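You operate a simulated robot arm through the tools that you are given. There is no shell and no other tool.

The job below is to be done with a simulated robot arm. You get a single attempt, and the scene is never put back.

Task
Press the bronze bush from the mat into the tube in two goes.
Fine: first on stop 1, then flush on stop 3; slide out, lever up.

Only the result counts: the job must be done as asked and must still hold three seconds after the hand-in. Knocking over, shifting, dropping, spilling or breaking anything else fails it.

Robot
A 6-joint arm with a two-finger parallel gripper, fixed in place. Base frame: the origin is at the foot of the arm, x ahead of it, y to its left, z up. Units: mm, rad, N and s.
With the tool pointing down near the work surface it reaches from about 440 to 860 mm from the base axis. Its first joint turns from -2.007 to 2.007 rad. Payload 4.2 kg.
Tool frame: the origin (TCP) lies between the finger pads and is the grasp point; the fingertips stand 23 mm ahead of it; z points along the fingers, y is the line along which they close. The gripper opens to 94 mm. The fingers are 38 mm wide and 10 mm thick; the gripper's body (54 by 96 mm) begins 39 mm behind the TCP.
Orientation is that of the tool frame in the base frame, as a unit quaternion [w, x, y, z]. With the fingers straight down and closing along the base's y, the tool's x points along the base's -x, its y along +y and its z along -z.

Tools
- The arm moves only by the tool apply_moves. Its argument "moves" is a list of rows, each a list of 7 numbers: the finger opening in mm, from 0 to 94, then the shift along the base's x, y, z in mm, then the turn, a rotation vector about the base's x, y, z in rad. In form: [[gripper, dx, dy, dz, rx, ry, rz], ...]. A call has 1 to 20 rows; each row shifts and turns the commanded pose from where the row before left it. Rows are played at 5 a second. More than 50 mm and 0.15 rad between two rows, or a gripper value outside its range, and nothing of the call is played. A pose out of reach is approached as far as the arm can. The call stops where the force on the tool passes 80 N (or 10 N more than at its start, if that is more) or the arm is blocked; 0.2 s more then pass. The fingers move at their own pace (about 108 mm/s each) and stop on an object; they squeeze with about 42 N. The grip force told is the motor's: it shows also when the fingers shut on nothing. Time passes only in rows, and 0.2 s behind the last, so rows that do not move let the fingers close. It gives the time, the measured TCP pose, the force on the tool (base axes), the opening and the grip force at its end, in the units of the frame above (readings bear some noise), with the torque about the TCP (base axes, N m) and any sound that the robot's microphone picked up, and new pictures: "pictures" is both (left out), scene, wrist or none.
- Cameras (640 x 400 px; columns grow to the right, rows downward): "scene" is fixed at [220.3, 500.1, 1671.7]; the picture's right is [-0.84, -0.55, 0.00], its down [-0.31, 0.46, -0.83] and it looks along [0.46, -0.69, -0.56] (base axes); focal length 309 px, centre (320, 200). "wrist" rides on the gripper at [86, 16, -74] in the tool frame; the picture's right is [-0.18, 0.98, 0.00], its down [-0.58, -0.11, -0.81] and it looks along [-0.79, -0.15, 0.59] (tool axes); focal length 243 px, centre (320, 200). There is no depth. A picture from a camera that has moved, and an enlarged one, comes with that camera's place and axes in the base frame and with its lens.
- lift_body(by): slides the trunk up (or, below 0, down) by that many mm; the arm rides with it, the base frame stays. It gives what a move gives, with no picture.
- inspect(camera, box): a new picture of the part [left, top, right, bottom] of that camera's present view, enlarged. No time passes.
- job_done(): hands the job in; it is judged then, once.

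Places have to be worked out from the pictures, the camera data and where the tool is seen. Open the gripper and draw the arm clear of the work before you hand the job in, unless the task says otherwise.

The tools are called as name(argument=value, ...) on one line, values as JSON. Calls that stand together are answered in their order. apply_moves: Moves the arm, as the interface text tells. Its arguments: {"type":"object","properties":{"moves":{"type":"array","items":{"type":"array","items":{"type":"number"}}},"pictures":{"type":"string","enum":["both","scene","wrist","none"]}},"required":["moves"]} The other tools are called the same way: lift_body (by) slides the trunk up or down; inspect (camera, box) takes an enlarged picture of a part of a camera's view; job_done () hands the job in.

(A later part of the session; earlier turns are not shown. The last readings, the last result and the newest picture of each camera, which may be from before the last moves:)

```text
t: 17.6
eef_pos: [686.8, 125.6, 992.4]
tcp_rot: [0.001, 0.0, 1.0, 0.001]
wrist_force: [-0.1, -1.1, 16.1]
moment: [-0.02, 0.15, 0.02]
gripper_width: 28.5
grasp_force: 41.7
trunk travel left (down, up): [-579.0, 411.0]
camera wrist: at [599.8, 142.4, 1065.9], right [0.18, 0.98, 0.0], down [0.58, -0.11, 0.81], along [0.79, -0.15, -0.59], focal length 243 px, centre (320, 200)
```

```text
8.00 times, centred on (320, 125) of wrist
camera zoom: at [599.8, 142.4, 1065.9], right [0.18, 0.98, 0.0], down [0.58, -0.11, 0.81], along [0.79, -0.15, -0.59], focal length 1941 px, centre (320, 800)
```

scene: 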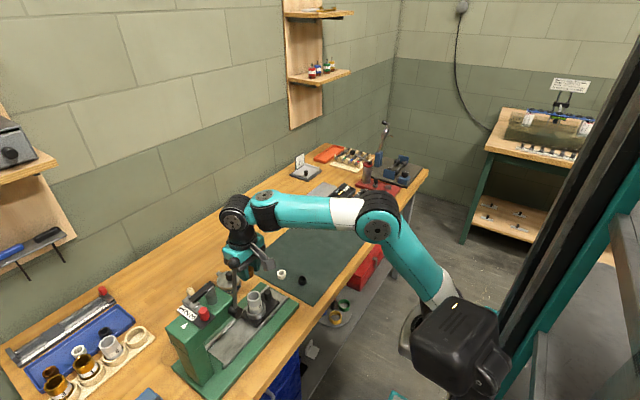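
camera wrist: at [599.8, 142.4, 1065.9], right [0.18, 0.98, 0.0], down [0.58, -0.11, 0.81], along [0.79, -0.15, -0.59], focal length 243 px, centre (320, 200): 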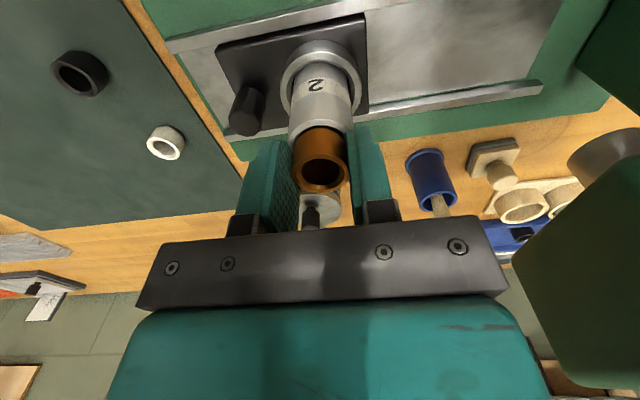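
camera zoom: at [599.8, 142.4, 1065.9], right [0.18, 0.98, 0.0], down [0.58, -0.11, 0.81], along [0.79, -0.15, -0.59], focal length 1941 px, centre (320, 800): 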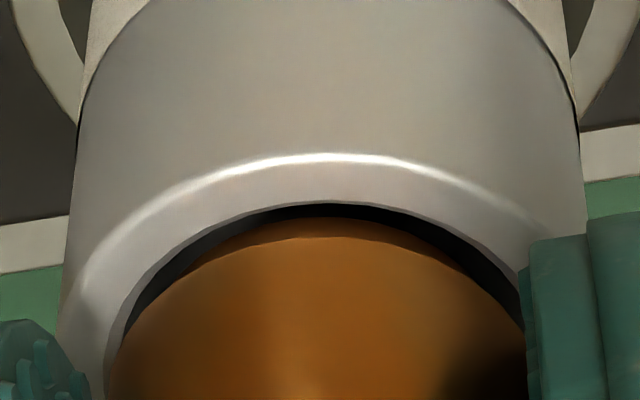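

I now feel contact (16 N upward). I check from the scene camera how the bush sits in the mouth before going further.

inspect(camera="scene", box=[238, 278, 274, 302])

inspect(camera="wrist", box=[285, 120, 355, 195])

```text
16.00 times, centred on (256, 290) of scene
camera zoom: at [220.3, 500.1, 1671.7], right [-0.84, -0.55, 0.0], down [-0.31, 0.46, -0.83], along [0.46, -0.69, -0.56], focal length 4945 px, centre (1344, -1240)
```

zoom: 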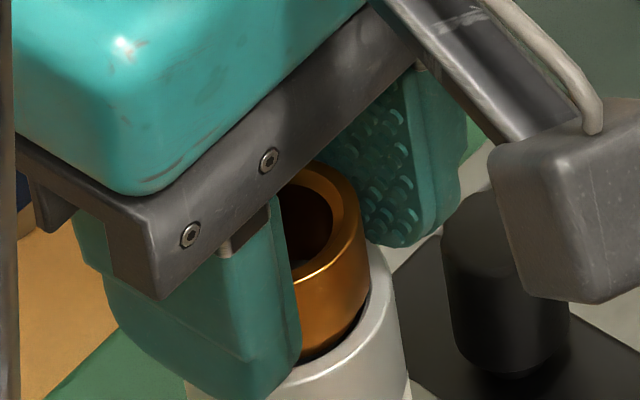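

```text
5.33 times, centred on (320, 158) of wrist
camera zoom: at [599.8, 142.4, 1065.9], right [0.18, 0.98, 0.0], down [0.58, -0.11, 0.81], along [0.79, -0.15, -0.59], focal length 1294 px, centre (320, 427)
```

zoom: 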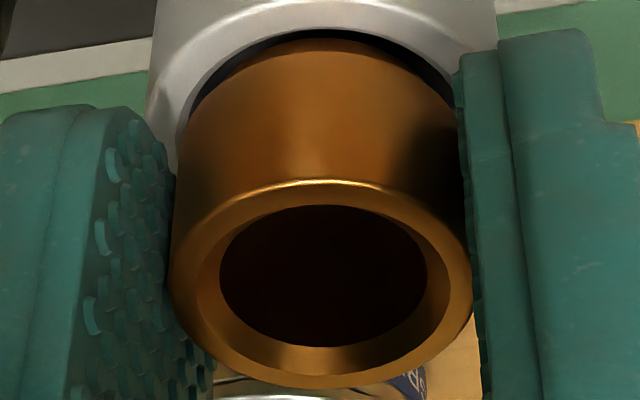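

The bush slid up about 0.7 mm in the grip and looks about 0.7 mm too far in +x relative to the mouth. I ease up 1 mm, shift by (-0.7,+0.2), and come down again gently.

apply_moves(moves=[[24, 0, 0, 1.2, 0, 0, 0], [24, -0.7, 0.2, 0, 0, 0, 0], [24, 0, 0, -0.6, 0, 0, 0], [24, 0, 0, -0.6, 0, 0, 0], [24, 0, 0, 0, 0, 0, 0]], pictures="wrist")

inspect(camera="wrist", box=[280, 100, 360, 150])

```text
t: 18.8
eef_pos: [685.9, 125.8, 992.6]
tcp_rot: [0.001, 0.0, 1.0, -0.001]
wrist_force: [1.1, -0.8, 8.4]
moment: [-0.02, 0.1, 0.03]
gripper_width: 28.6
grasp_force: 42.5
trunk travel left (down, up): [-579.0, 411.0]
camera wrist: at [599.5, 142.6, 1065.9], right [0.18, 0.98, 0.0], down [0.58, -0.11, 0.81], along [0.79, -0.15, -0.59], focal length 243 px, centre (320, 200)
```

wrist: 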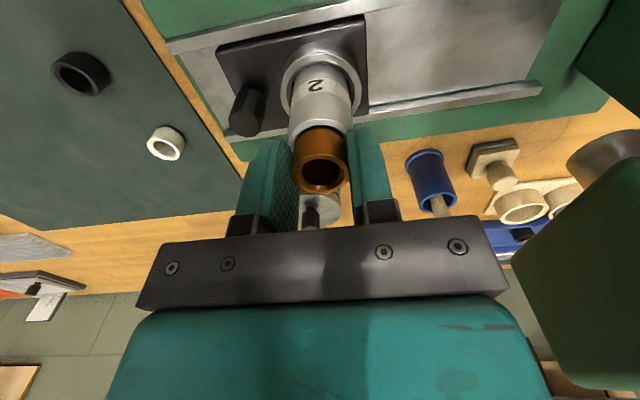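

```text
8.00 times, centred on (320, 125) of wrist
camera zoom: at [599.5, 142.6, 1065.9], right [0.18, 0.98, 0.0], down [0.58, -0.11, 0.81], along [0.79, -0.15, -0.59], focal length 1941 px, centre (320, 800)
```

zoom: 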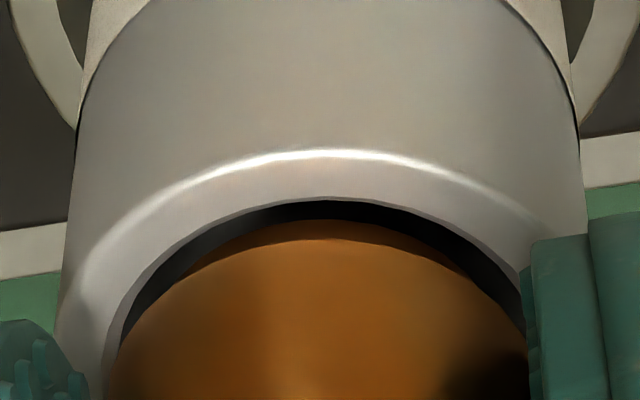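

The force is lower, but a gap still shows on the near (-x) side. I shift a further 1 mm in -x, slightly raised, and look again to see which way it actually moves.

apply_moves(moves=[[24, 0, 0, 0.8, 0, 0, 0], [24, -1.0, 0, 0, 0, 0, 0], [24, 0, 0, 0, 0, 0, 0]], pictures="wrist")

inspect(camera="wrist", box=[280, 100, 360, 150])

inspect(camera="scene", box=[245, 282, 269, 298])

```text
t: 19.6
eef_pos: [684.4, 125.2, 992.5]
tcp_rot: [0.0, 0.0, 1.0, 0.0]
wrist_force: [0.0, 0.7, 2.8]
moment: [0.0, 0.06, 0.04]
gripper_width: 28.4
grasp_force: 42.5
trunk travel left (down, up): [-579.0, 411.0]
camera wrist: at [598.1, 142.9, 1066.1], right [0.18, 0.98, 0.0], down [0.58, -0.11, 0.81], along [0.79, -0.15, -0.59], focal length 243 px, centre (320, 200)
```

wrist: 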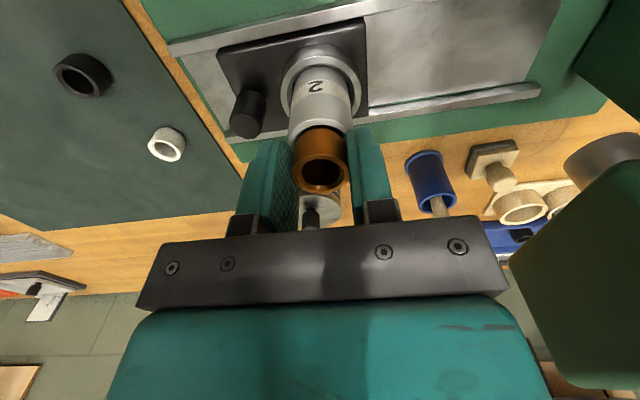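

```text
8.00 times, centred on (320, 125) of wrist
camera zoom: at [598.1, 142.9, 1066.1], right [0.18, 0.98, 0.0], down [0.58, -0.11, 0.81], along [0.79, -0.15, -0.59], focal length 1941 px, centre (320, 800)
```

zoom: 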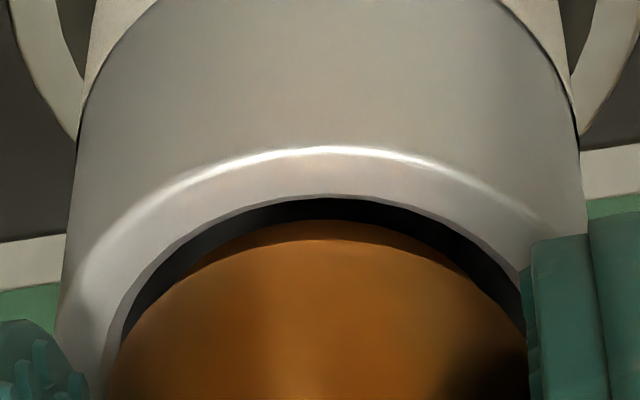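

```text
16.00 times, centred on (257, 290) of scene
camera zoom: at [220.3, 500.1, 1671.7], right [-0.84, -0.55, 0.0], down [-0.31, 0.46, -0.83], along [0.46, -0.69, -0.56], focal length 4945 px, centre (1328, -1240)
```

zoom: 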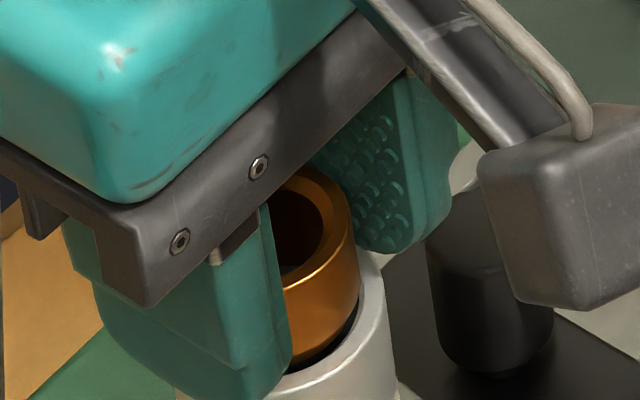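

Comparing with the rail in the pictures, the tube top is being dragged along by the bush (it stands loosely in its nest). I lift the bush clear of the mouth by 3 mm, shift back, and re-measure with the tube free.

apply_moves(moves=[[24, 0.5, 0, 0, 0, 0, 0], [24, 0.5, 0, 0, 0, 0, 0], [24, 0, 0, 1.5, 0, 0, 0], [24, 0, 0, 2, 0, 0, 0], [24, 0, 0, 0, 0, 0, 0]], pictures="wrist")

inspect(camera="wrist", box=[280, 100, 360, 150])

inspect(camera="wrist", box=[288, 145, 352, 195])

```text
t: 20.8
eef_pos: [685.2, 125.3, 996.6]
tcp_rot: [0.001, 0.001, 1.0, 0.0]
wrist_force: [0.3, 0.8, -1.2]
moment: [-0.02, -0.04, -0.02]
gripper_width: 28.6
grasp_force: 41.9
trunk travel left (down, up): [-579.0, 411.0]
camera wrist: at [598.9, 143.0, 1069.9], right [0.18, 0.98, 0.0], down [0.58, -0.11, 0.81], along [0.79, -0.15, -0.59], focal length 243 px, centre (320, 200)
```

wrist: 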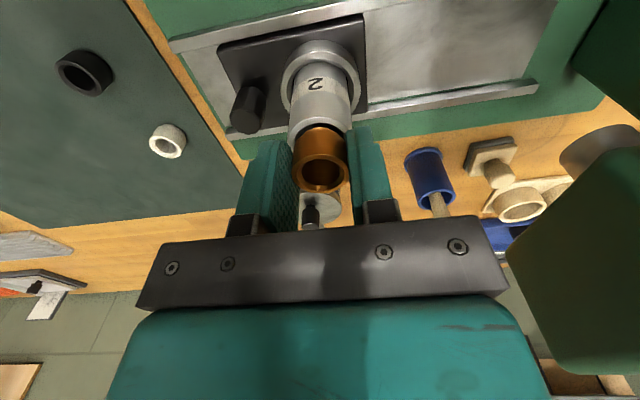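

```text
8.00 times, centred on (320, 125) of wrist
camera zoom: at [598.9, 143.0, 1069.9], right [0.18, 0.98, 0.0], down [0.58, -0.11, 0.81], along [0.79, -0.15, -0.59], focal length 1941 px, centre (320, 800)
```

zoom: 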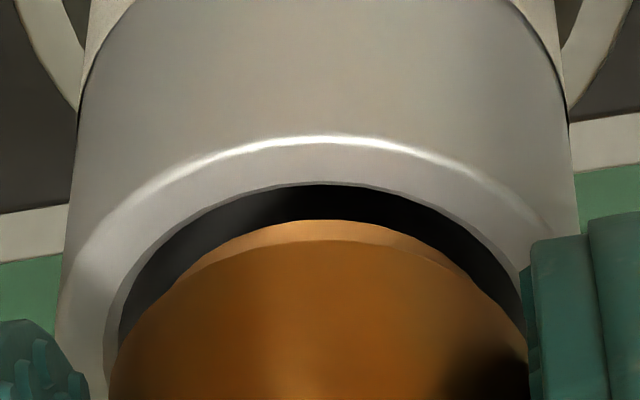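

```text
8.00 times, centred on (320, 170) of wrist
camera zoom: at [598.9, 143.0, 1069.9], right [0.18, 0.98, 0.0], down [0.58, -0.11, 0.81], along [0.79, -0.15, -0.59], focal length 1941 px, centre (320, 440)
```

zoom: 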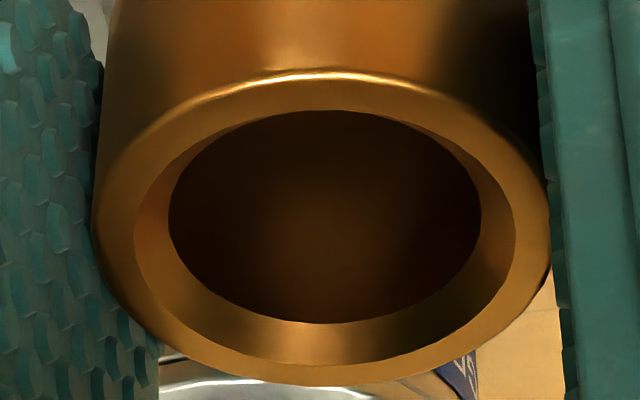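

With the tube free again, the bush is aligned within about 0.2 mm and about 1.8 mm above the mouth. I lower straight down 3.5 mm in small steps.

apply_moves(moves=[[24, 0, 0, -1, 0, 0, 0], [24, 0, 0, -1, 0, 0, 0], [24, 0, 0, -1, 0, 0, 0], [24, 0, 0, -0.6, 0, 0, 0], [24, 0, 0, 0, 0, 0, 0]], pictures="wrist")

inspect(camera="wrist", box=[280, 100, 360, 150])

```text
t: 22.0
eef_pos: [686.8, 125.7, 994.2]
tcp_rot: [0.0, 0.0, 1.0, 0.0]
wrist_force: [-0.6, -0.3, 3.1]
moment: [-0.01, 0.05, 0.0]
gripper_width: 28.6
grasp_force: 42.4
trunk travel left (down, up): [-579.0, 411.0]
camera wrist: at [599.5, 142.4, 1066.1], right [0.18, 0.98, 0.0], down [0.58, -0.11, 0.81], along [0.79, -0.15, -0.59], focal length 243 px, centre (320, 200)
```

wrist: 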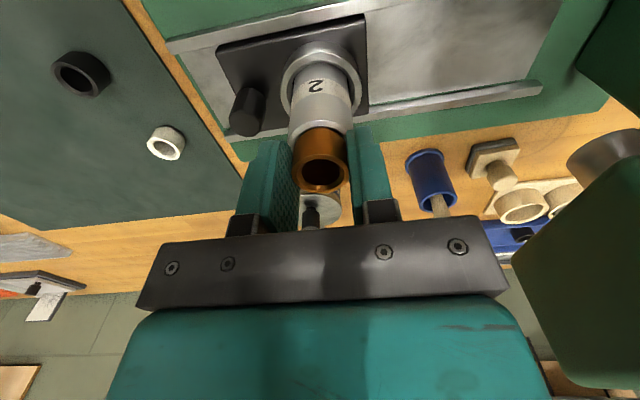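

```text
8.00 times, centred on (320, 125) of wrist
camera zoom: at [599.5, 142.4, 1066.1], right [0.18, 0.98, 0.0], down [0.58, -0.11, 0.81], along [0.79, -0.15, -0.59], focal length 1941 px, centre (320, 800)
```

zoom: 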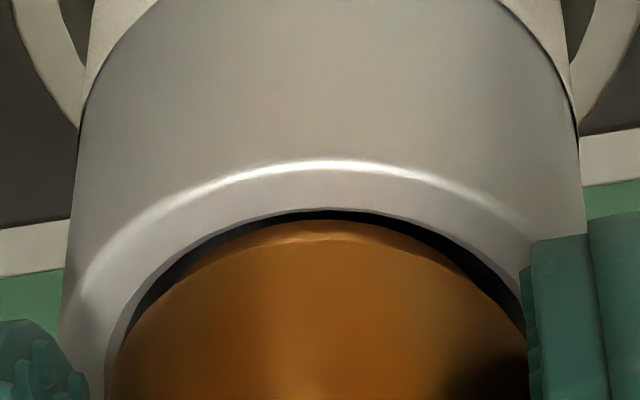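

Now the bush is about 1 mm into the mouth, well centred, with only about 3 N. I add +0.3 in y and go on down 1.5 mm.

apply_moves(moves=[[24, 0, 0.3, 0, 0, 0, 0], [24, 0, 0, -0.5, 0, 0, 0], [24, 0, 0, -0.5, 0, 0, 0], [24, 0, 0, -0.5, 0, 0, 0], [24, 0, 0, 0, 0, 0, 0]], pictures="wrist")

inspect(camera="wrist", box=[280, 100, 360, 150])

```text
t: 23.2
eef_pos: [685.3, 126.0, 994.4]
tcp_rot: [0.0, 0.0, 1.0, 0.0]
wrist_force: [1.1, -0.4, 22.8]
moment: [0.01, 0.21, 0.01]
gripper_width: 28.4
grasp_force: 42.0
trunk travel left (down, up): [-579.0, 411.0]
camera wrist: at [598.3, 143.0, 1065.5], right [0.18, 0.98, 0.0], down [0.58, -0.11, 0.81], along [0.79, -0.15, -0.59], focal length 243 px, centre (320, 200)
```

wrist: 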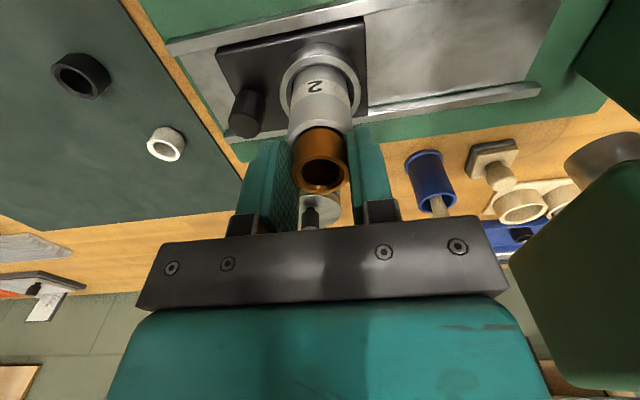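

```text
8.00 times, centred on (320, 125) of wrist
camera zoom: at [598.3, 143.0, 1065.5], right [0.18, 0.98, 0.0], down [0.58, -0.11, 0.81], along [0.79, -0.15, -0.59], focal length 1941 px, centre (320, 800)
```

zoom: 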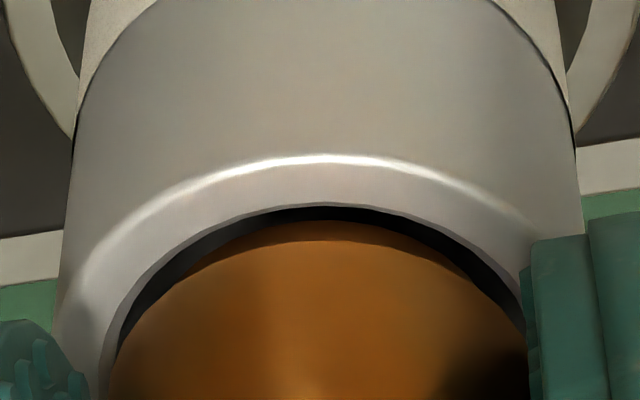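

The force is 23 N with the bush about 1–1.5 mm into the mouth. It can't fall out of there, so I ease off, open the fingers gently to let it settle under its own weight, and lift away to look at it from above.

apply_moves(moves=[[24, 0, 0, 0.5, 0, 0, 0], [24, 0, 0, 0.3, 0, 0, 0], [24, 0, 0, 0, 0, 0, 0]], pictures="none")

```text
t: 24.0
eef_pos: [684.6, 126.6, 992.4]
tcp_rot: [0.0, 0.0, 1.0, 0.0]
wrist_force: [0.6, -1.1, 19.5]
moment: [-0.01, 0.17, 0.02]
gripper_width: 28.3
grasp_force: 42.5
trunk travel left (down, up): [-579.0, 411.0]
```

There is still 19.5 N of push, so I ease up a little more before releasing.

apply_moves(moves=[[24, 0, 0, 0.5, 0, 0, 0], [24, 0, 0, 0.5, 0, 0, 0], [24, 0, 0, 0, 0, 0, 0]], pictures="none")

```text
t: 24.8
eef_pos: [685.1, 125.2, 991.8]
tcp_rot: [-0.001, 0.0, 1.0, 0.0]
wrist_force: [0.4, 0.6, 8.2]
moment: [0.03, 0.07, 0.03]
gripper_width: 28.6
grasp_force: 41.9
trunk travel left (down, up): [-579.0, 411.0]
```

apply_moves(moves=[[24, 0, 0, 0.6, 0, 0, 0], [24, 0, 0, 0, 0, 0, 0]], pictures="wrist")

inspect(camera="wrist", box=[280, 100, 360, 150])

```text
t: 25.4
eef_pos: [685.7, 126.7, 992.5]
tcp_rot: [-0.001, 0.0, 1.0, 0.001]
wrist_force: [-0.1, 0.2, -1.5]
moment: [-0.01, 0.0, -0.02]
gripper_width: 28.3
grasp_force: 42.3
trunk travel left (down, up): [-579.0, 411.0]
camera wrist: at [599.3, 143.1, 1066.4], right [0.18, 0.98, 0.0], down [0.58, -0.11, 0.81], along [0.79, -0.15, -0.59], focal length 243 px, centre (320, 200)
```

wrist: 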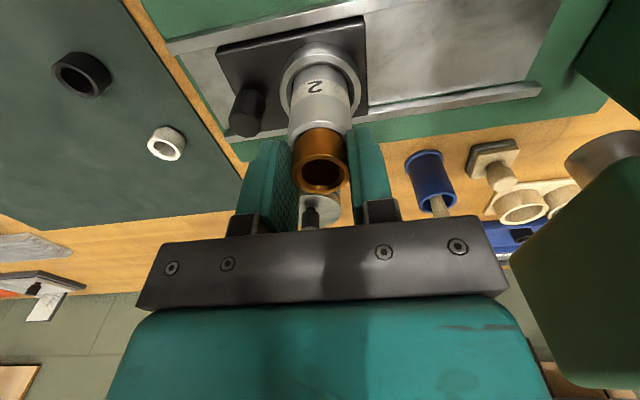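

```text
8.00 times, centred on (320, 125) of wrist
camera zoom: at [599.3, 143.1, 1066.4], right [0.18, 0.98, 0.0], down [0.58, -0.11, 0.81], along [0.79, -0.15, -0.59], focal length 1941 px, centre (320, 800)
```

zoom: 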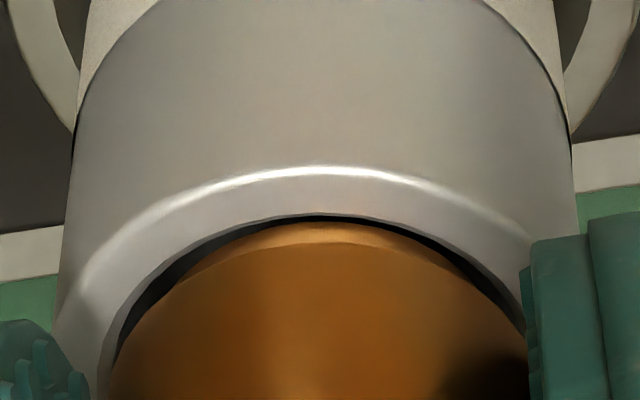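

The force is zero now and the bush looks concentric in the mouth. I open the fingers a bit, then check that it stays.

apply_moves(moves=[[34, 0, 0, 0, 0, 0, 0], [44, 0, 0, 0, 0, 0, 0], [50, 0, 0, 0, 0, 0, 0], [50, 0, 0, 0, 0, 0, 0]], pictures="wrist")

inspect(camera="wrist", box=[270, 100, 370, 200])

inspect(camera="scene", box=[240, 280, 276, 304])

```text
t: 26.4
eef_pos: [685.9, 125.8, 993.2]
tcp_rot: [0.0, 0.0, 1.0, 0.0]
wrist_force: [0.4, -0.3, 0.4]
moment: [-0.01, 0.02, 0.03]
gripper_width: 50.0
grasp_force: 0.0
trunk travel left (down, up): [-579.0, 411.0]
camera wrist: at [599.3, 143.1, 1067.0], right [0.18, 0.98, 0.0], down [0.58, -0.11, 0.81], along [0.79, -0.15, -0.59], focal length 243 px, centre (320, 200)
```

wrist: 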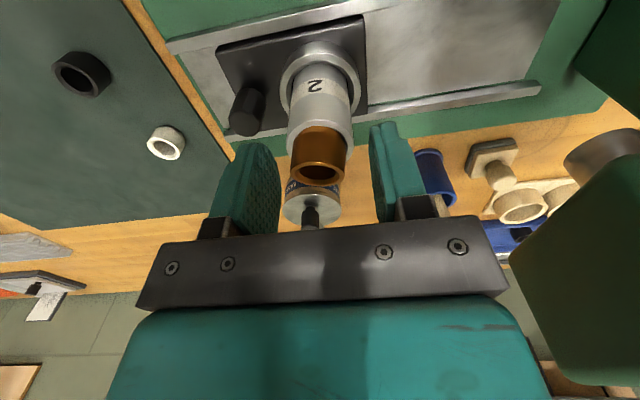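

```text
4.00 times, centred on (320, 150) of wrist
camera zoom: at [599.3, 143.1, 1067.0], right [0.18, 0.98, 0.0], down [0.58, -0.11, 0.81], along [0.79, -0.15, -0.59], focal length 970 px, centre (320, 400)
```

zoom: 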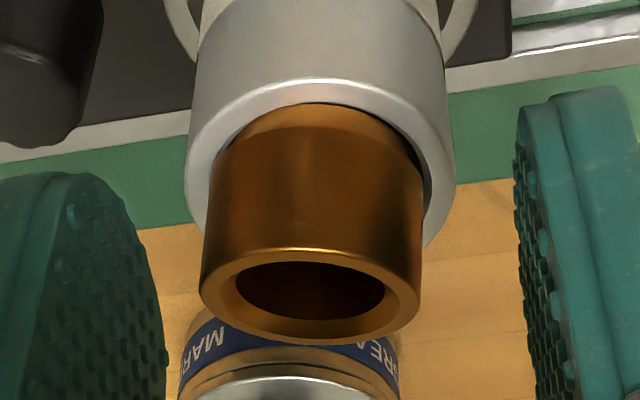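

```text
16.00 times, centred on (258, 292) of scene
camera zoom: at [220.3, 500.1, 1671.7], right [-0.84, -0.55, 0.0], down [-0.31, 0.46, -0.83], along [0.46, -0.69, -0.56], focal length 4945 px, centre (1312, -1272)
```

zoom: 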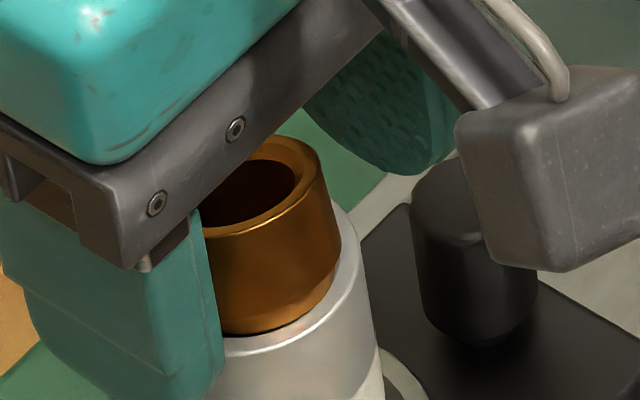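

After release the bush tipped: its top leans towards +x, so its -x edge is resting on the mouth (this agrees with the moment reading). I lift the open fingers straight up to see how it lies.

apply_moves(moves=[[60, 0, 0, 0, 0, 0, 0], [60, 0, 0, 15, 0, 0, 0], [60, 0, 0, 20, 0, 0, 0], [60, 0, 0, 20, 0, 0, 0], [60, 0, 0, 0, 0, 0, 0]], pictures="wrist")

inspect(camera="wrist", box=[270, 30, 370, 130])

inspect(camera="scene", box=[240, 280, 276, 304])

```text
t: 27.6
eef_pos: [686.6, 125.0, 1046.4]
tcp_rot: [-0.001, 0.0, 1.0, 0.0]
wrist_force: [0.0, 1.4, 0.6]
moment: [0.01, -0.02, 0.05]
gripper_width: 59.9
grasp_force: 0.1
trunk travel left (down, up): [-579.0, 411.0]
camera wrist: at [600.2, 142.2, 1119.6], right [0.18, 0.98, 0.0], down [0.58, -0.11, 0.81], along [0.79, -0.15, -0.59], focal length 243 px, centre (320, 200)
```

wrist: 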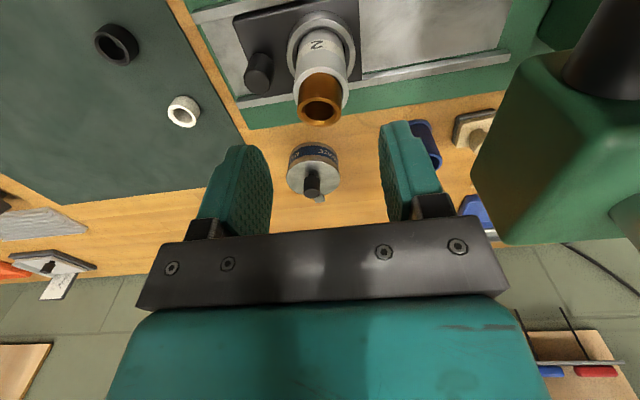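

```text
4.00 times, centred on (320, 80) of wrist
camera zoom: at [600.2, 142.2, 1119.6], right [0.18, 0.98, 0.0], down [0.58, -0.11, 0.81], along [0.79, -0.15, -0.59], focal length 970 px, centre (320, 680)
```

zoom: 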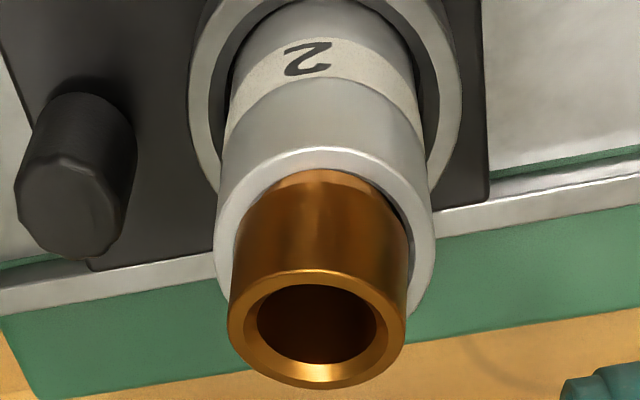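

```text
16.00 times, centred on (258, 292) of scene
camera zoom: at [220.3, 500.1, 1671.7], right [-0.84, -0.55, 0.0], down [-0.31, 0.46, -0.83], along [0.46, -0.69, -0.56], focal length 4945 px, centre (1312, -1272)
```

zoom: 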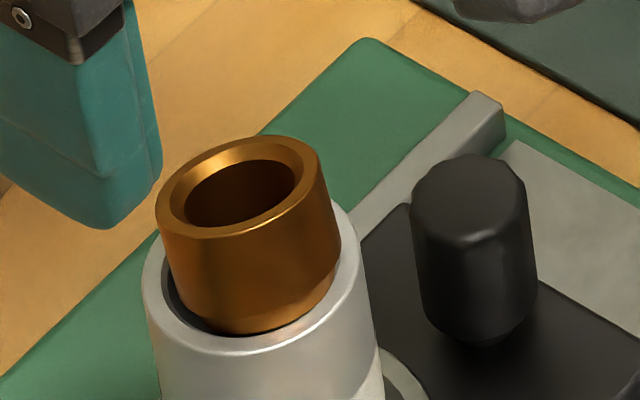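

The bush sits in the mouth but leans about 15° towards +x, with its -x edge high. I close the fingers above it and press gently with the fingertips on the high -x side of its rim to level it.

apply_moves(moves=[[20, 0, 0, 0, 0, 0, 0], [0, -8, 1, 0, 0, 0, 0], [0, 0, 0, 0, 0, 0, 0], [0, 0, 0, -15, 0, 0, 0], [0, 0, 0, -14, 0, 0, 0], [0, 0, 0, 0, 0, 0, 0]], pictures="wrist")

inspect(camera="wrist", box=[270, 60, 370, 200])

inspect(camera="scene", box=[235, 270, 283, 302])

```text
t: 29.0
eef_pos: [677.6, 126.4, 1018.0]
tcp_rot: [0.0, 0.0, 1.0, 0.0]
wrist_force: [-1.1, -0.3, 0.5]
moment: [0.01, 0.0, 0.02]
gripper_width: 0.0
grasp_force: 42.0
trunk travel left (down, up): [-579.0, 411.0]
camera wrist: at [591.3, 144.2, 1092.1], right [0.18, 0.98, 0.0], down [0.58, -0.11, 0.81], along [0.79, -0.15, -0.59], focal length 243 px, centre (320, 200)
```

wrist: 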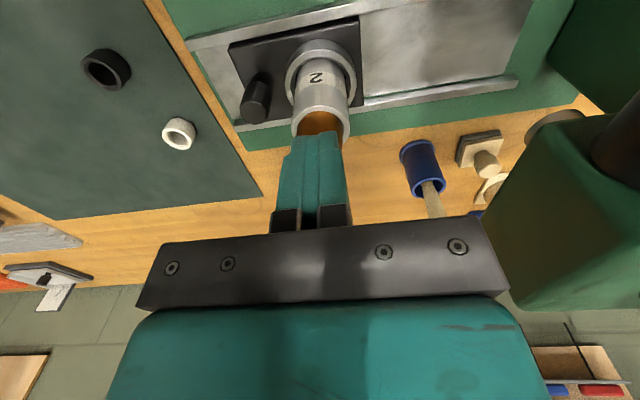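

```text
2.86 times, centred on (320, 130) of wrist
camera zoom: at [591.3, 144.2, 1092.1], right [0.18, 0.98, 0.0], down [0.58, -0.11, 0.81], along [0.79, -0.15, -0.59], focal length 693 px, centre (320, 400)
```

zoom: 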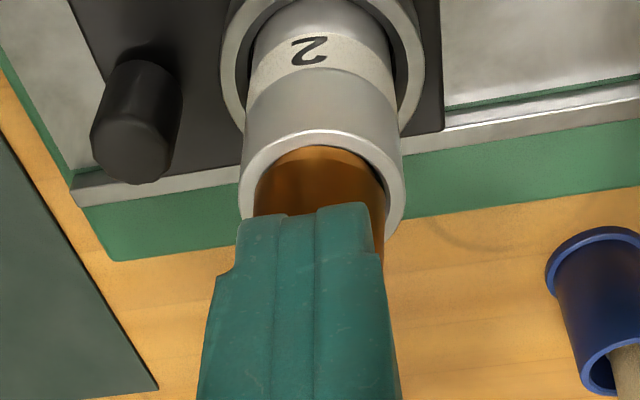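

```text
12.50 times, centred on (259, 286) of scene
camera zoom: at [220.3, 500.1, 1671.7], right [-0.84, -0.55, 0.0], down [-0.31, 0.46, -0.83], along [0.46, -0.69, -0.56], focal length 3863 px, centre (1082, -875)
```

zoom: 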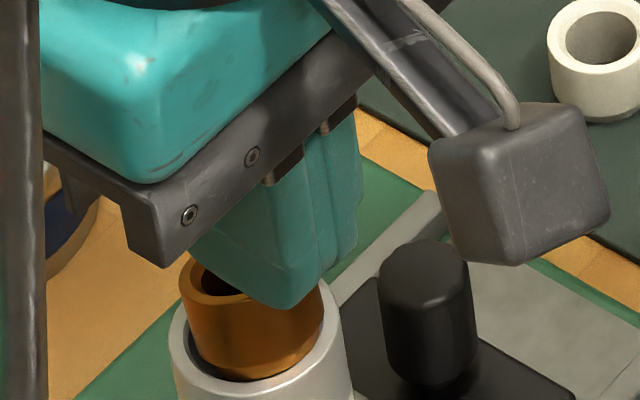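

The closed fingertips are above the high side of the bush. I lower in small steps to press it level, watching the force.

apply_moves(moves=[[0, 0, 0, -3, 0, 0, 0], [0, 0, 0, -2, 0, 0, 0], [0, 0, 0, -1, 0, 0, 0], [0, 0, 0, -1, 0, 0, 0], [0, 0, 0, 0, 0, 0, 0]], pictures="wrist")

inspect(camera="wrist", box=[270, 60, 370, 200])

inspect(camera="scene", box=[235, 270, 283, 302])

```text
t: 30.2
eef_pos: [677.3, 127.9, 1012.8]
tcp_rot: [0.0, 0.0, 1.0, 0.0]
wrist_force: [-0.7, 0.3, 0.2]
moment: [0.0, 0.02, -0.03]
gripper_width: 0.0
grasp_force: 41.7
trunk travel left (down, up): [-579.0, 411.0]
camera wrist: at [591.3, 144.8, 1085.9], right [0.18, 0.98, 0.0], down [0.58, -0.11, 0.81], along [0.79, -0.15, -0.59], focal length 243 px, centre (320, 200)
```

wrist: 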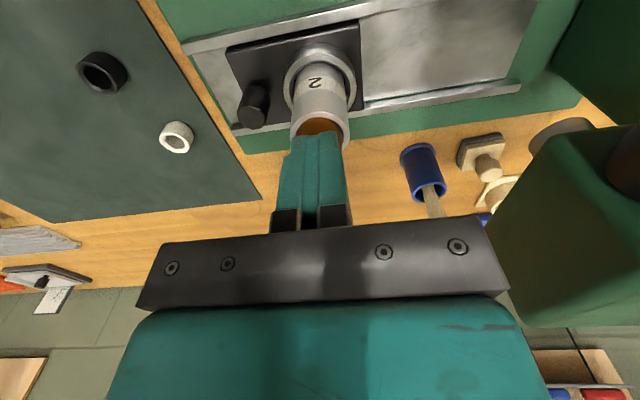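

```text
2.86 times, centred on (320, 130) of wrist
camera zoom: at [591.3, 144.8, 1085.9], right [0.18, 0.98, 0.0], down [0.58, -0.11, 0.81], along [0.79, -0.15, -0.59], focal length 693 px, centre (320, 400)
```

zoom: 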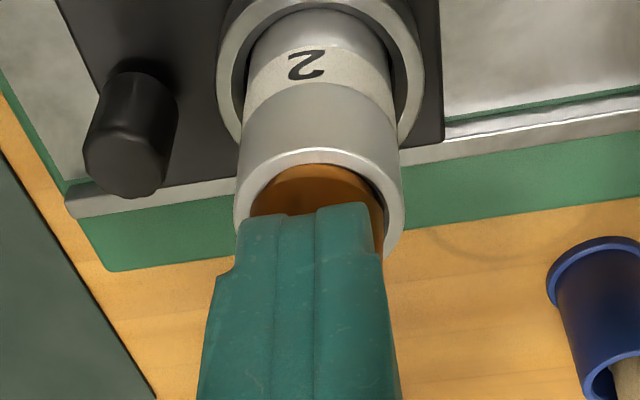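

```text
12.50 times, centred on (259, 286) of scene
camera zoom: at [220.3, 500.1, 1671.7], right [-0.84, -0.55, 0.0], down [-0.31, 0.46, -0.83], along [0.46, -0.69, -0.56], focal length 3863 px, centre (1082, -875)
```

zoom: 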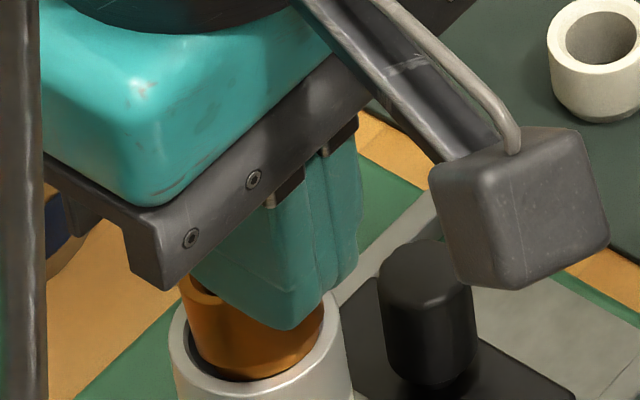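

apply_moves(moves=[[0, 0, -0.5, -1, 0, 0, 0], [0, 0, 0, -1, 0, 0, 0], [0, 0, 0, -1, 0, 0, 0], [0, 0, 0, 0, 0, 0, 0]], pictures="wrist")

inspect(camera="scene", box=[235, 270, 283, 302])

```text
t: 31.2
eef_pos: [676.3, 127.0, 1009.3]
tcp_rot: [0.001, 0.0, 1.0, 0.0]
wrist_force: [0.6, 1.9, 7.6]
moment: [0.01, -0.03, -0.03]
gripper_width: 0.0
grasp_force: 42.4
trunk travel left (down, up): [-579.0, 411.0]
camera wrist: at [590.7, 143.8, 1083.2], right [0.18, 0.98, 0.0], down [0.58, -0.11, 0.81], along [0.79, -0.15, -0.59], focal length 243 px, centre (320, 200)
```

wrist: 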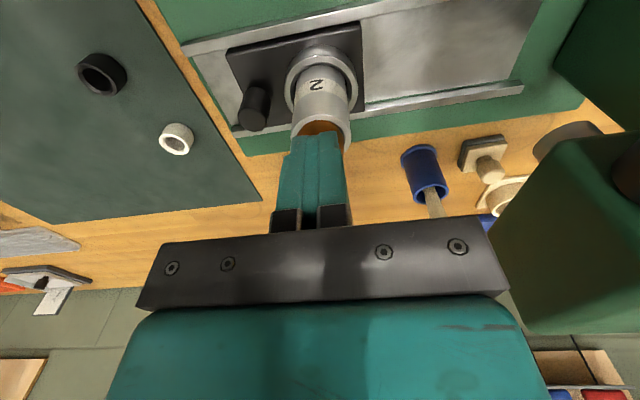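

```text
12.50 times, centred on (259, 286) of scene
camera zoom: at [220.3, 500.1, 1671.7], right [-0.84, -0.55, 0.0], down [-0.31, 0.46, -0.83], along [0.46, -0.69, -0.56], focal length 3863 px, centre (1082, -875)
```

zoom: 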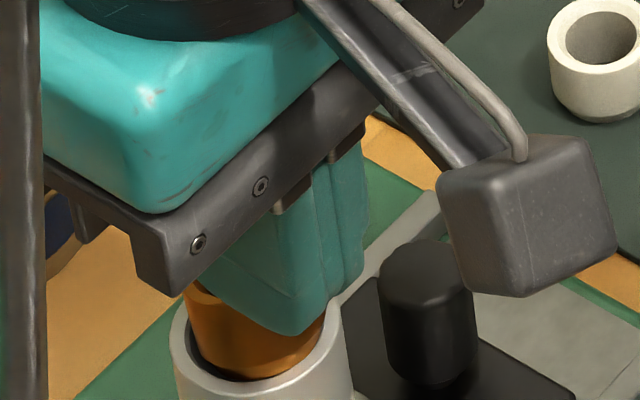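

Contact at 7.6 N on the high side. I keep pressing in half-millimetre steps.

apply_moves(moves=[[0, 0, 0, -0.7, 0, 0, 0], [0, 0, 0, -0.7, 0, 0, 0], [0, 0, 0, -0.7, 0, 0, 0], [0, 0, 0, 0, 0, 0, 0]], pictures="wrist")

inspect(camera="scene", box=[235, 270, 283, 302])

inspect(camera="wrist", box=[270, 60, 370, 200])

```text
t: 32.2
eef_pos: [677.4, 125.7, 1008.5]
tcp_rot: [0.002, 0.0, 1.0, 0.001]
wrist_force: [0.9, 2.4, 32.2]
moment: [0.03, -0.05, 0.06]
gripper_width: 0.3
grasp_force: 41.9
trunk travel left (down, up): [-579.0, 411.0]
camera wrist: at [590.0, 143.2, 1082.3], right [0.18, 0.98, 0.0], down [0.58, -0.11, 0.81], along [0.8, -0.15, -0.59], focal length 243 px, centre (320, 200)
```

wrist: 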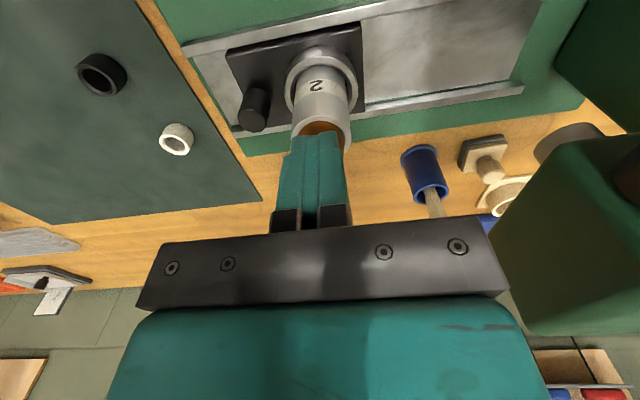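

```text
12.50 times, centred on (259, 286) of scene
camera zoom: at [220.3, 500.1, 1671.7], right [-0.84, -0.55, 0.0], down [-0.31, 0.46, -0.83], along [0.46, -0.69, -0.56], focal length 3863 px, centre (1082, -875)
```

zoom: 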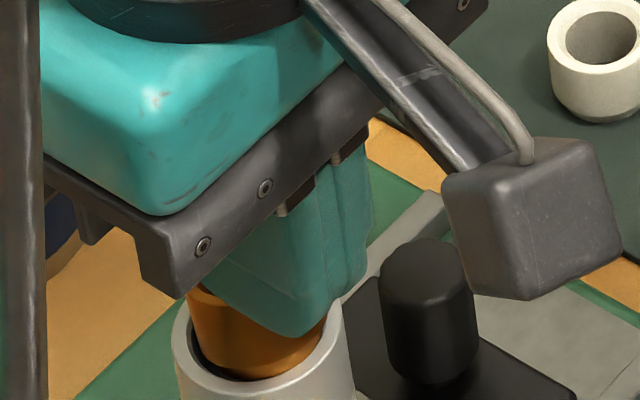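

```text
2.86 times, centred on (320, 130) of wrist
camera zoom: at [590.0, 143.2, 1082.3], right [0.18, 0.98, 0.0], down [0.58, -0.11, 0.81], along [0.8, -0.15, -0.59], focal length 693 px, centre (320, 400)
```

zoom: 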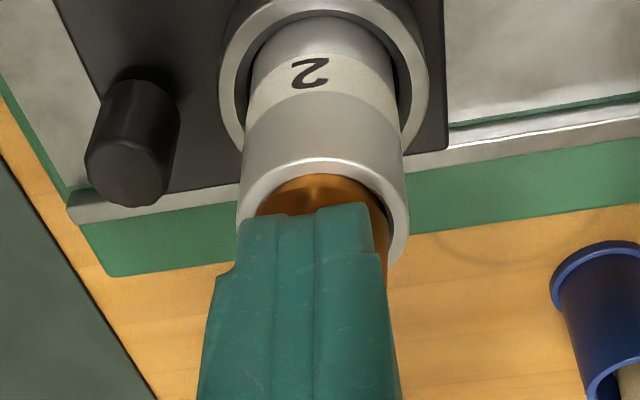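

The force reached 32 N. I lift off and look at whether the bush is now level.

apply_moves(moves=[[0, 0, 0, 5, 0, 0, 0], [0, 0, 0, 15, 0, 0, 0], [0, 9, 0, 18, 0, 0, 0], [0, 0, 0, 0, 0, 0, 0]], pictures="wrist")

inspect(camera="wrist", box=[270, 30, 370, 130])

inspect(camera="scene", box=[240, 280, 276, 304])

```text
t: 33.2
eef_pos: [685.3, 127.4, 1044.7]
tcp_rot: [-0.001, -0.001, 1.0, -0.001]
wrist_force: [0.0, 0.2, 0.3]
moment: [0.01, 0.03, -0.01]
gripper_width: 0.0
grasp_force: 41.8
trunk travel left (down, up): [-579.0, 411.0]
camera wrist: at [599.2, 144.1, 1117.9], right [0.18, 0.98, 0.0], down [0.58, -0.11, 0.81], along [0.79, -0.15, -0.59], focal length 243 px, centre (320, 200)
```

wrist: 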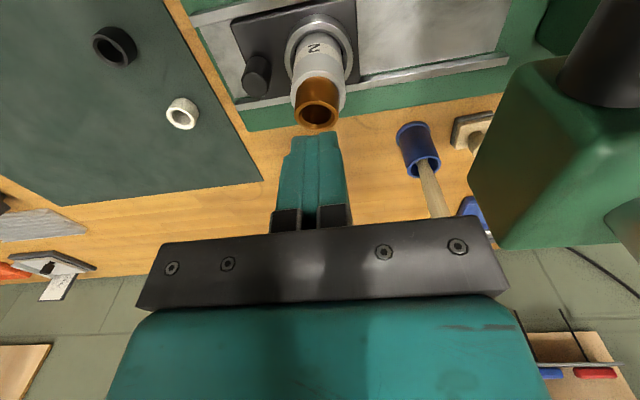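

```text
4.00 times, centred on (320, 80) of wrist
camera zoom: at [599.2, 144.1, 1117.9], right [0.18, 0.98, 0.0], down [0.58, -0.11, 0.81], along [0.79, -0.15, -0.59], focal length 970 px, centre (320, 680)
```

zoom: 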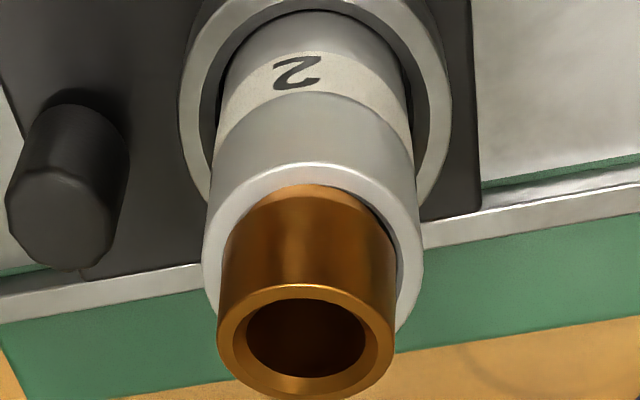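

```text
16.00 times, centred on (258, 292) of scene
camera zoom: at [220.3, 500.1, 1671.7], right [-0.84, -0.55, 0.0], down [-0.31, 0.46, -0.83], along [0.46, -0.69, -0.56], focal length 4945 px, centre (1312, -1272)
```

zoom: 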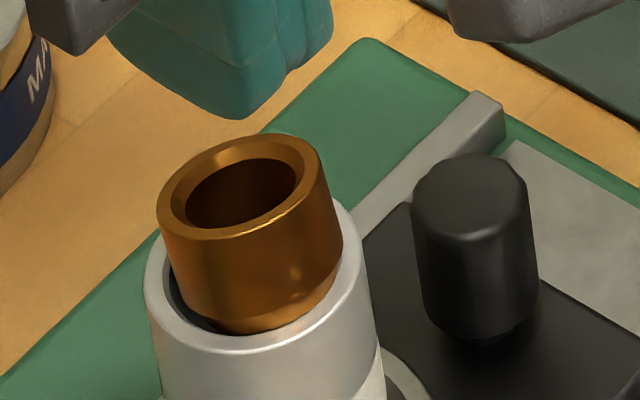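

The bush is still cocked: its -x lower edge hangs on the mouth while the +x side has dropped in. I zoom in closely from both cameras to see exactly where it rests.

inspect(camera="wrist", box=[285, 65, 355, 135])

inspect(camera="scene", box=[246, 286, 270, 304])

```text
5.71 times, centred on (320, 100) of wrist
camera zoom: at [599.2, 144.1, 1117.9], right [0.18, 0.98, 0.0], down [0.58, -0.11, 0.81], along [0.79, -0.15, -0.59], focal length 1386 px, centre (320, 771)
```

zoom: 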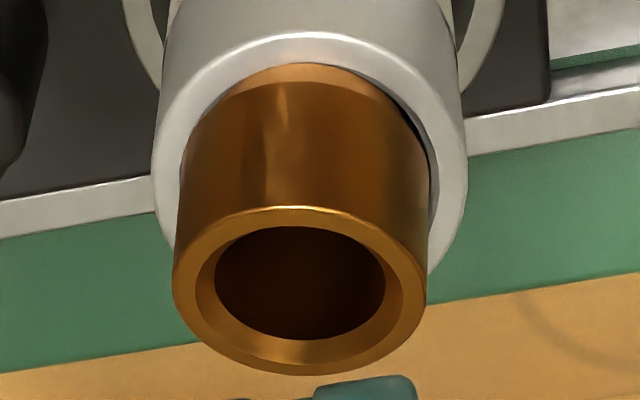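

```text
16.00 times, centred on (258, 295) of scene
camera zoom: at [220.3, 500.1, 1671.7], right [-0.84, -0.55, 0.0], down [-0.31, 0.46, -0.83], along [0.46, -0.69, -0.56], focal length 4945 px, centre (1312, -1320)
```

zoom: 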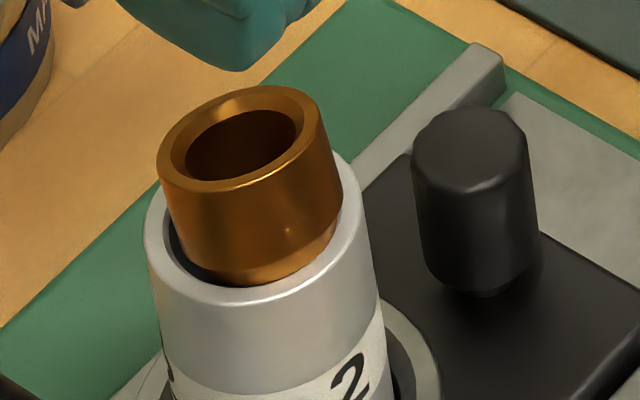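

The bush hangs with its (-x,-y) lower edge on the mouth and a gap on the +y side. I turn the gripper 90° (camera to the -y side), so that the flat pads close along x and stand the bush upright, opening the fingers on the way.

apply_moves(moves=[[10, 0, 0, 15, 0, 0, 0], [40, 0, 0, 0, 0, 0, 0.14], [60, 0, 0, 0, 0, 0, 0.14], [60, 0, 0, 0, 0, 0, 0.143], [60, 0, 0, 0, 0, 0, 0.143], [60, 0, 0, 0, 0, 0, 0.143], [60, 0, 0, 0, 0, 0, 0.143], [60, 0, 0, 0, 0, 0, 0.143], [60, 0, 0, 0, 0, 0, 0.143], [60, 0, 0, 0, 0, 0, 0.143], [60, 0, 0, 0, 0, 0, 0.143], [60, 0, 0, 0, 0, 0, 0.147], [60, 0, 0, 0, 0, 0, 0]], pictures="both")

```text
t: 36.0
eef_pos: [686.7, 125.5, 1060.3]
tcp_rot: [0.0, 0.708, -0.707, 0.0]
wrist_force: [-0.1, 0.7, 0.5]
moment: [0.01, -0.02, 0.03]
gripper_width: 59.8
grasp_force: 0.0
trunk travel left (down, up): [-579.0, 411.0]
camera wrist: at [670.2, 40.0, 1133.0], right [-0.98, 0.18, 0.0], down [0.11, 0.58, 0.81], along [0.15, 0.79, -0.59], focal length 243 px, centre (320, 200)
```

scene: 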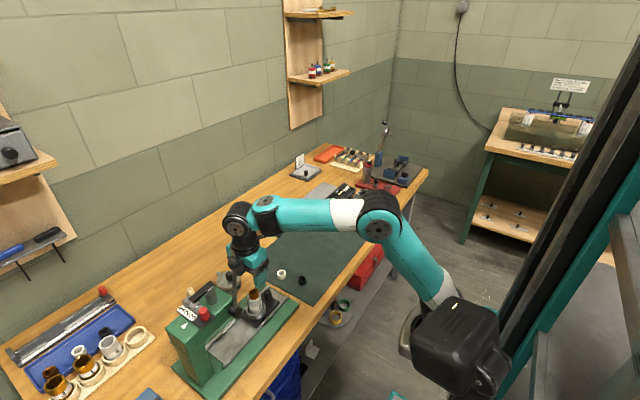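
wrist: 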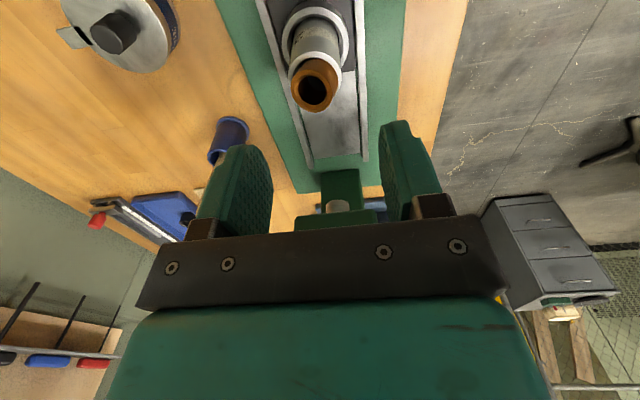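

inspect(camera="wrist", box=[270, 20, 370, 120])

inspect(camera="wrist", box=[285, 150, 405, 240])

```text
4.00 times, centred on (320, 70) of wrist
camera zoom: at [670.2, 40.0, 1133.0], right [-0.98, 0.18, 0.0], down [0.11, 0.58, 0.81], along [0.15, 0.79, -0.59], focal length 970 px, centre (320, 720)
```

zoom: 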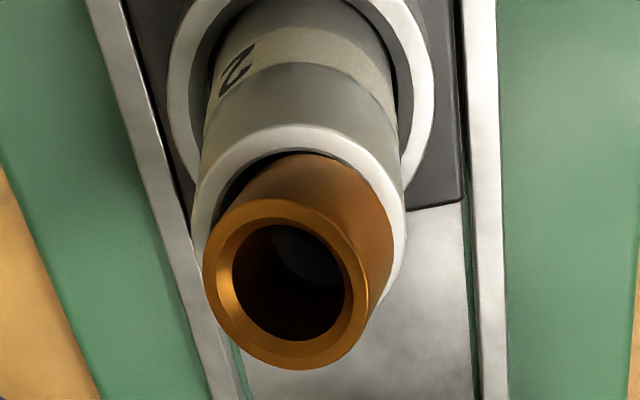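

```text
4.44 times, centred on (345, 195) of wrist
camera zoom: at [670.2, 40.0, 1133.0], right [-0.98, 0.18, 0.0], down [0.11, 0.58, 0.81], along [0.15, 0.79, -0.59], focal length 1078 px, centre (209, 222)
```

zoom: 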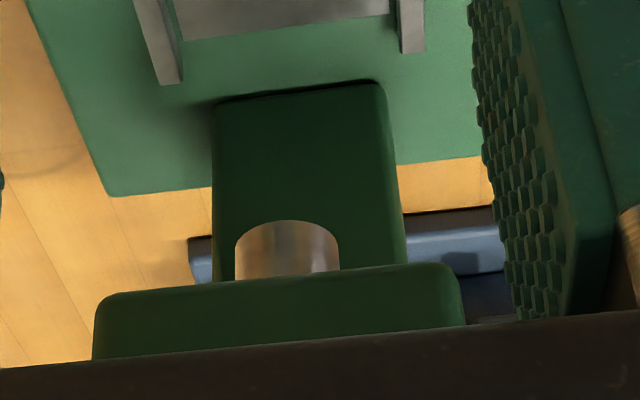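

This view down the slide shows the bush leaning to +x with its foot too far towards -x; the tube centre is at about x=689.4, i.e. about 3.8 mm to +x of the TCP. I shift onto the tube axis and go lower to check again.

apply_moves(moves=[[60, 3.8, 0.7, -15, 0, 0, 0], [60, 0, 0, -15, 0, 0, 0], [60, 0, 0, 0, 0, 0, 0]], pictures="wrist")

inspect(camera="wrist", box=[270, 40, 370, 160])

inspect(camera="scene", box=[230, 268, 284, 304])

```text
t: 36.8
eef_pos: [689.9, 126.8, 1029.2]
tcp_rot: [0.0, 0.708, -0.707, 0.001]
wrist_force: [-0.2, 0.6, 0.3]
moment: [0.04, -0.01, 0.01]
gripper_width: 59.9
grasp_force: 0.1
trunk travel left (down, up): [-579.0, 411.0]
camera wrist: at [673.0, 41.2, 1102.2], right [-0.98, 0.18, 0.0], down [0.11, 0.58, 0.81], along [0.15, 0.79, -0.59], focal length 243 px, centre (320, 200)
```

wrist: 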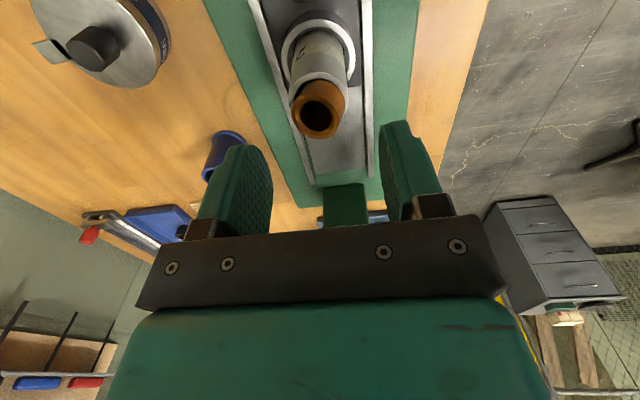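

```text
3.33 times, centred on (320, 100) of wrist
camera zoom: at [673.0, 41.2, 1102.2], right [-0.98, 0.18, 0.0], down [0.11, 0.58, 0.81], along [0.15, 0.79, -0.59], focal length 809 px, centre (320, 533)
```

zoom: 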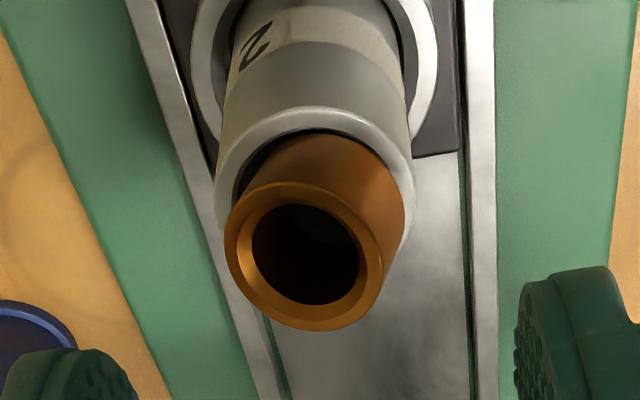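

```text
11.11 times, centred on (257, 286) of scene
camera zoom: at [220.3, 500.1, 1671.7], right [-0.84, -0.55, 0.0], down [-0.31, 0.46, -0.83], along [0.46, -0.69, -0.56], focal length 3434 px, centre (1020, -756)
```

zoom: 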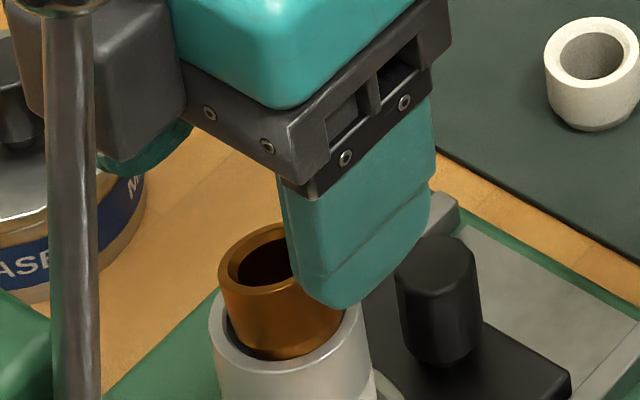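

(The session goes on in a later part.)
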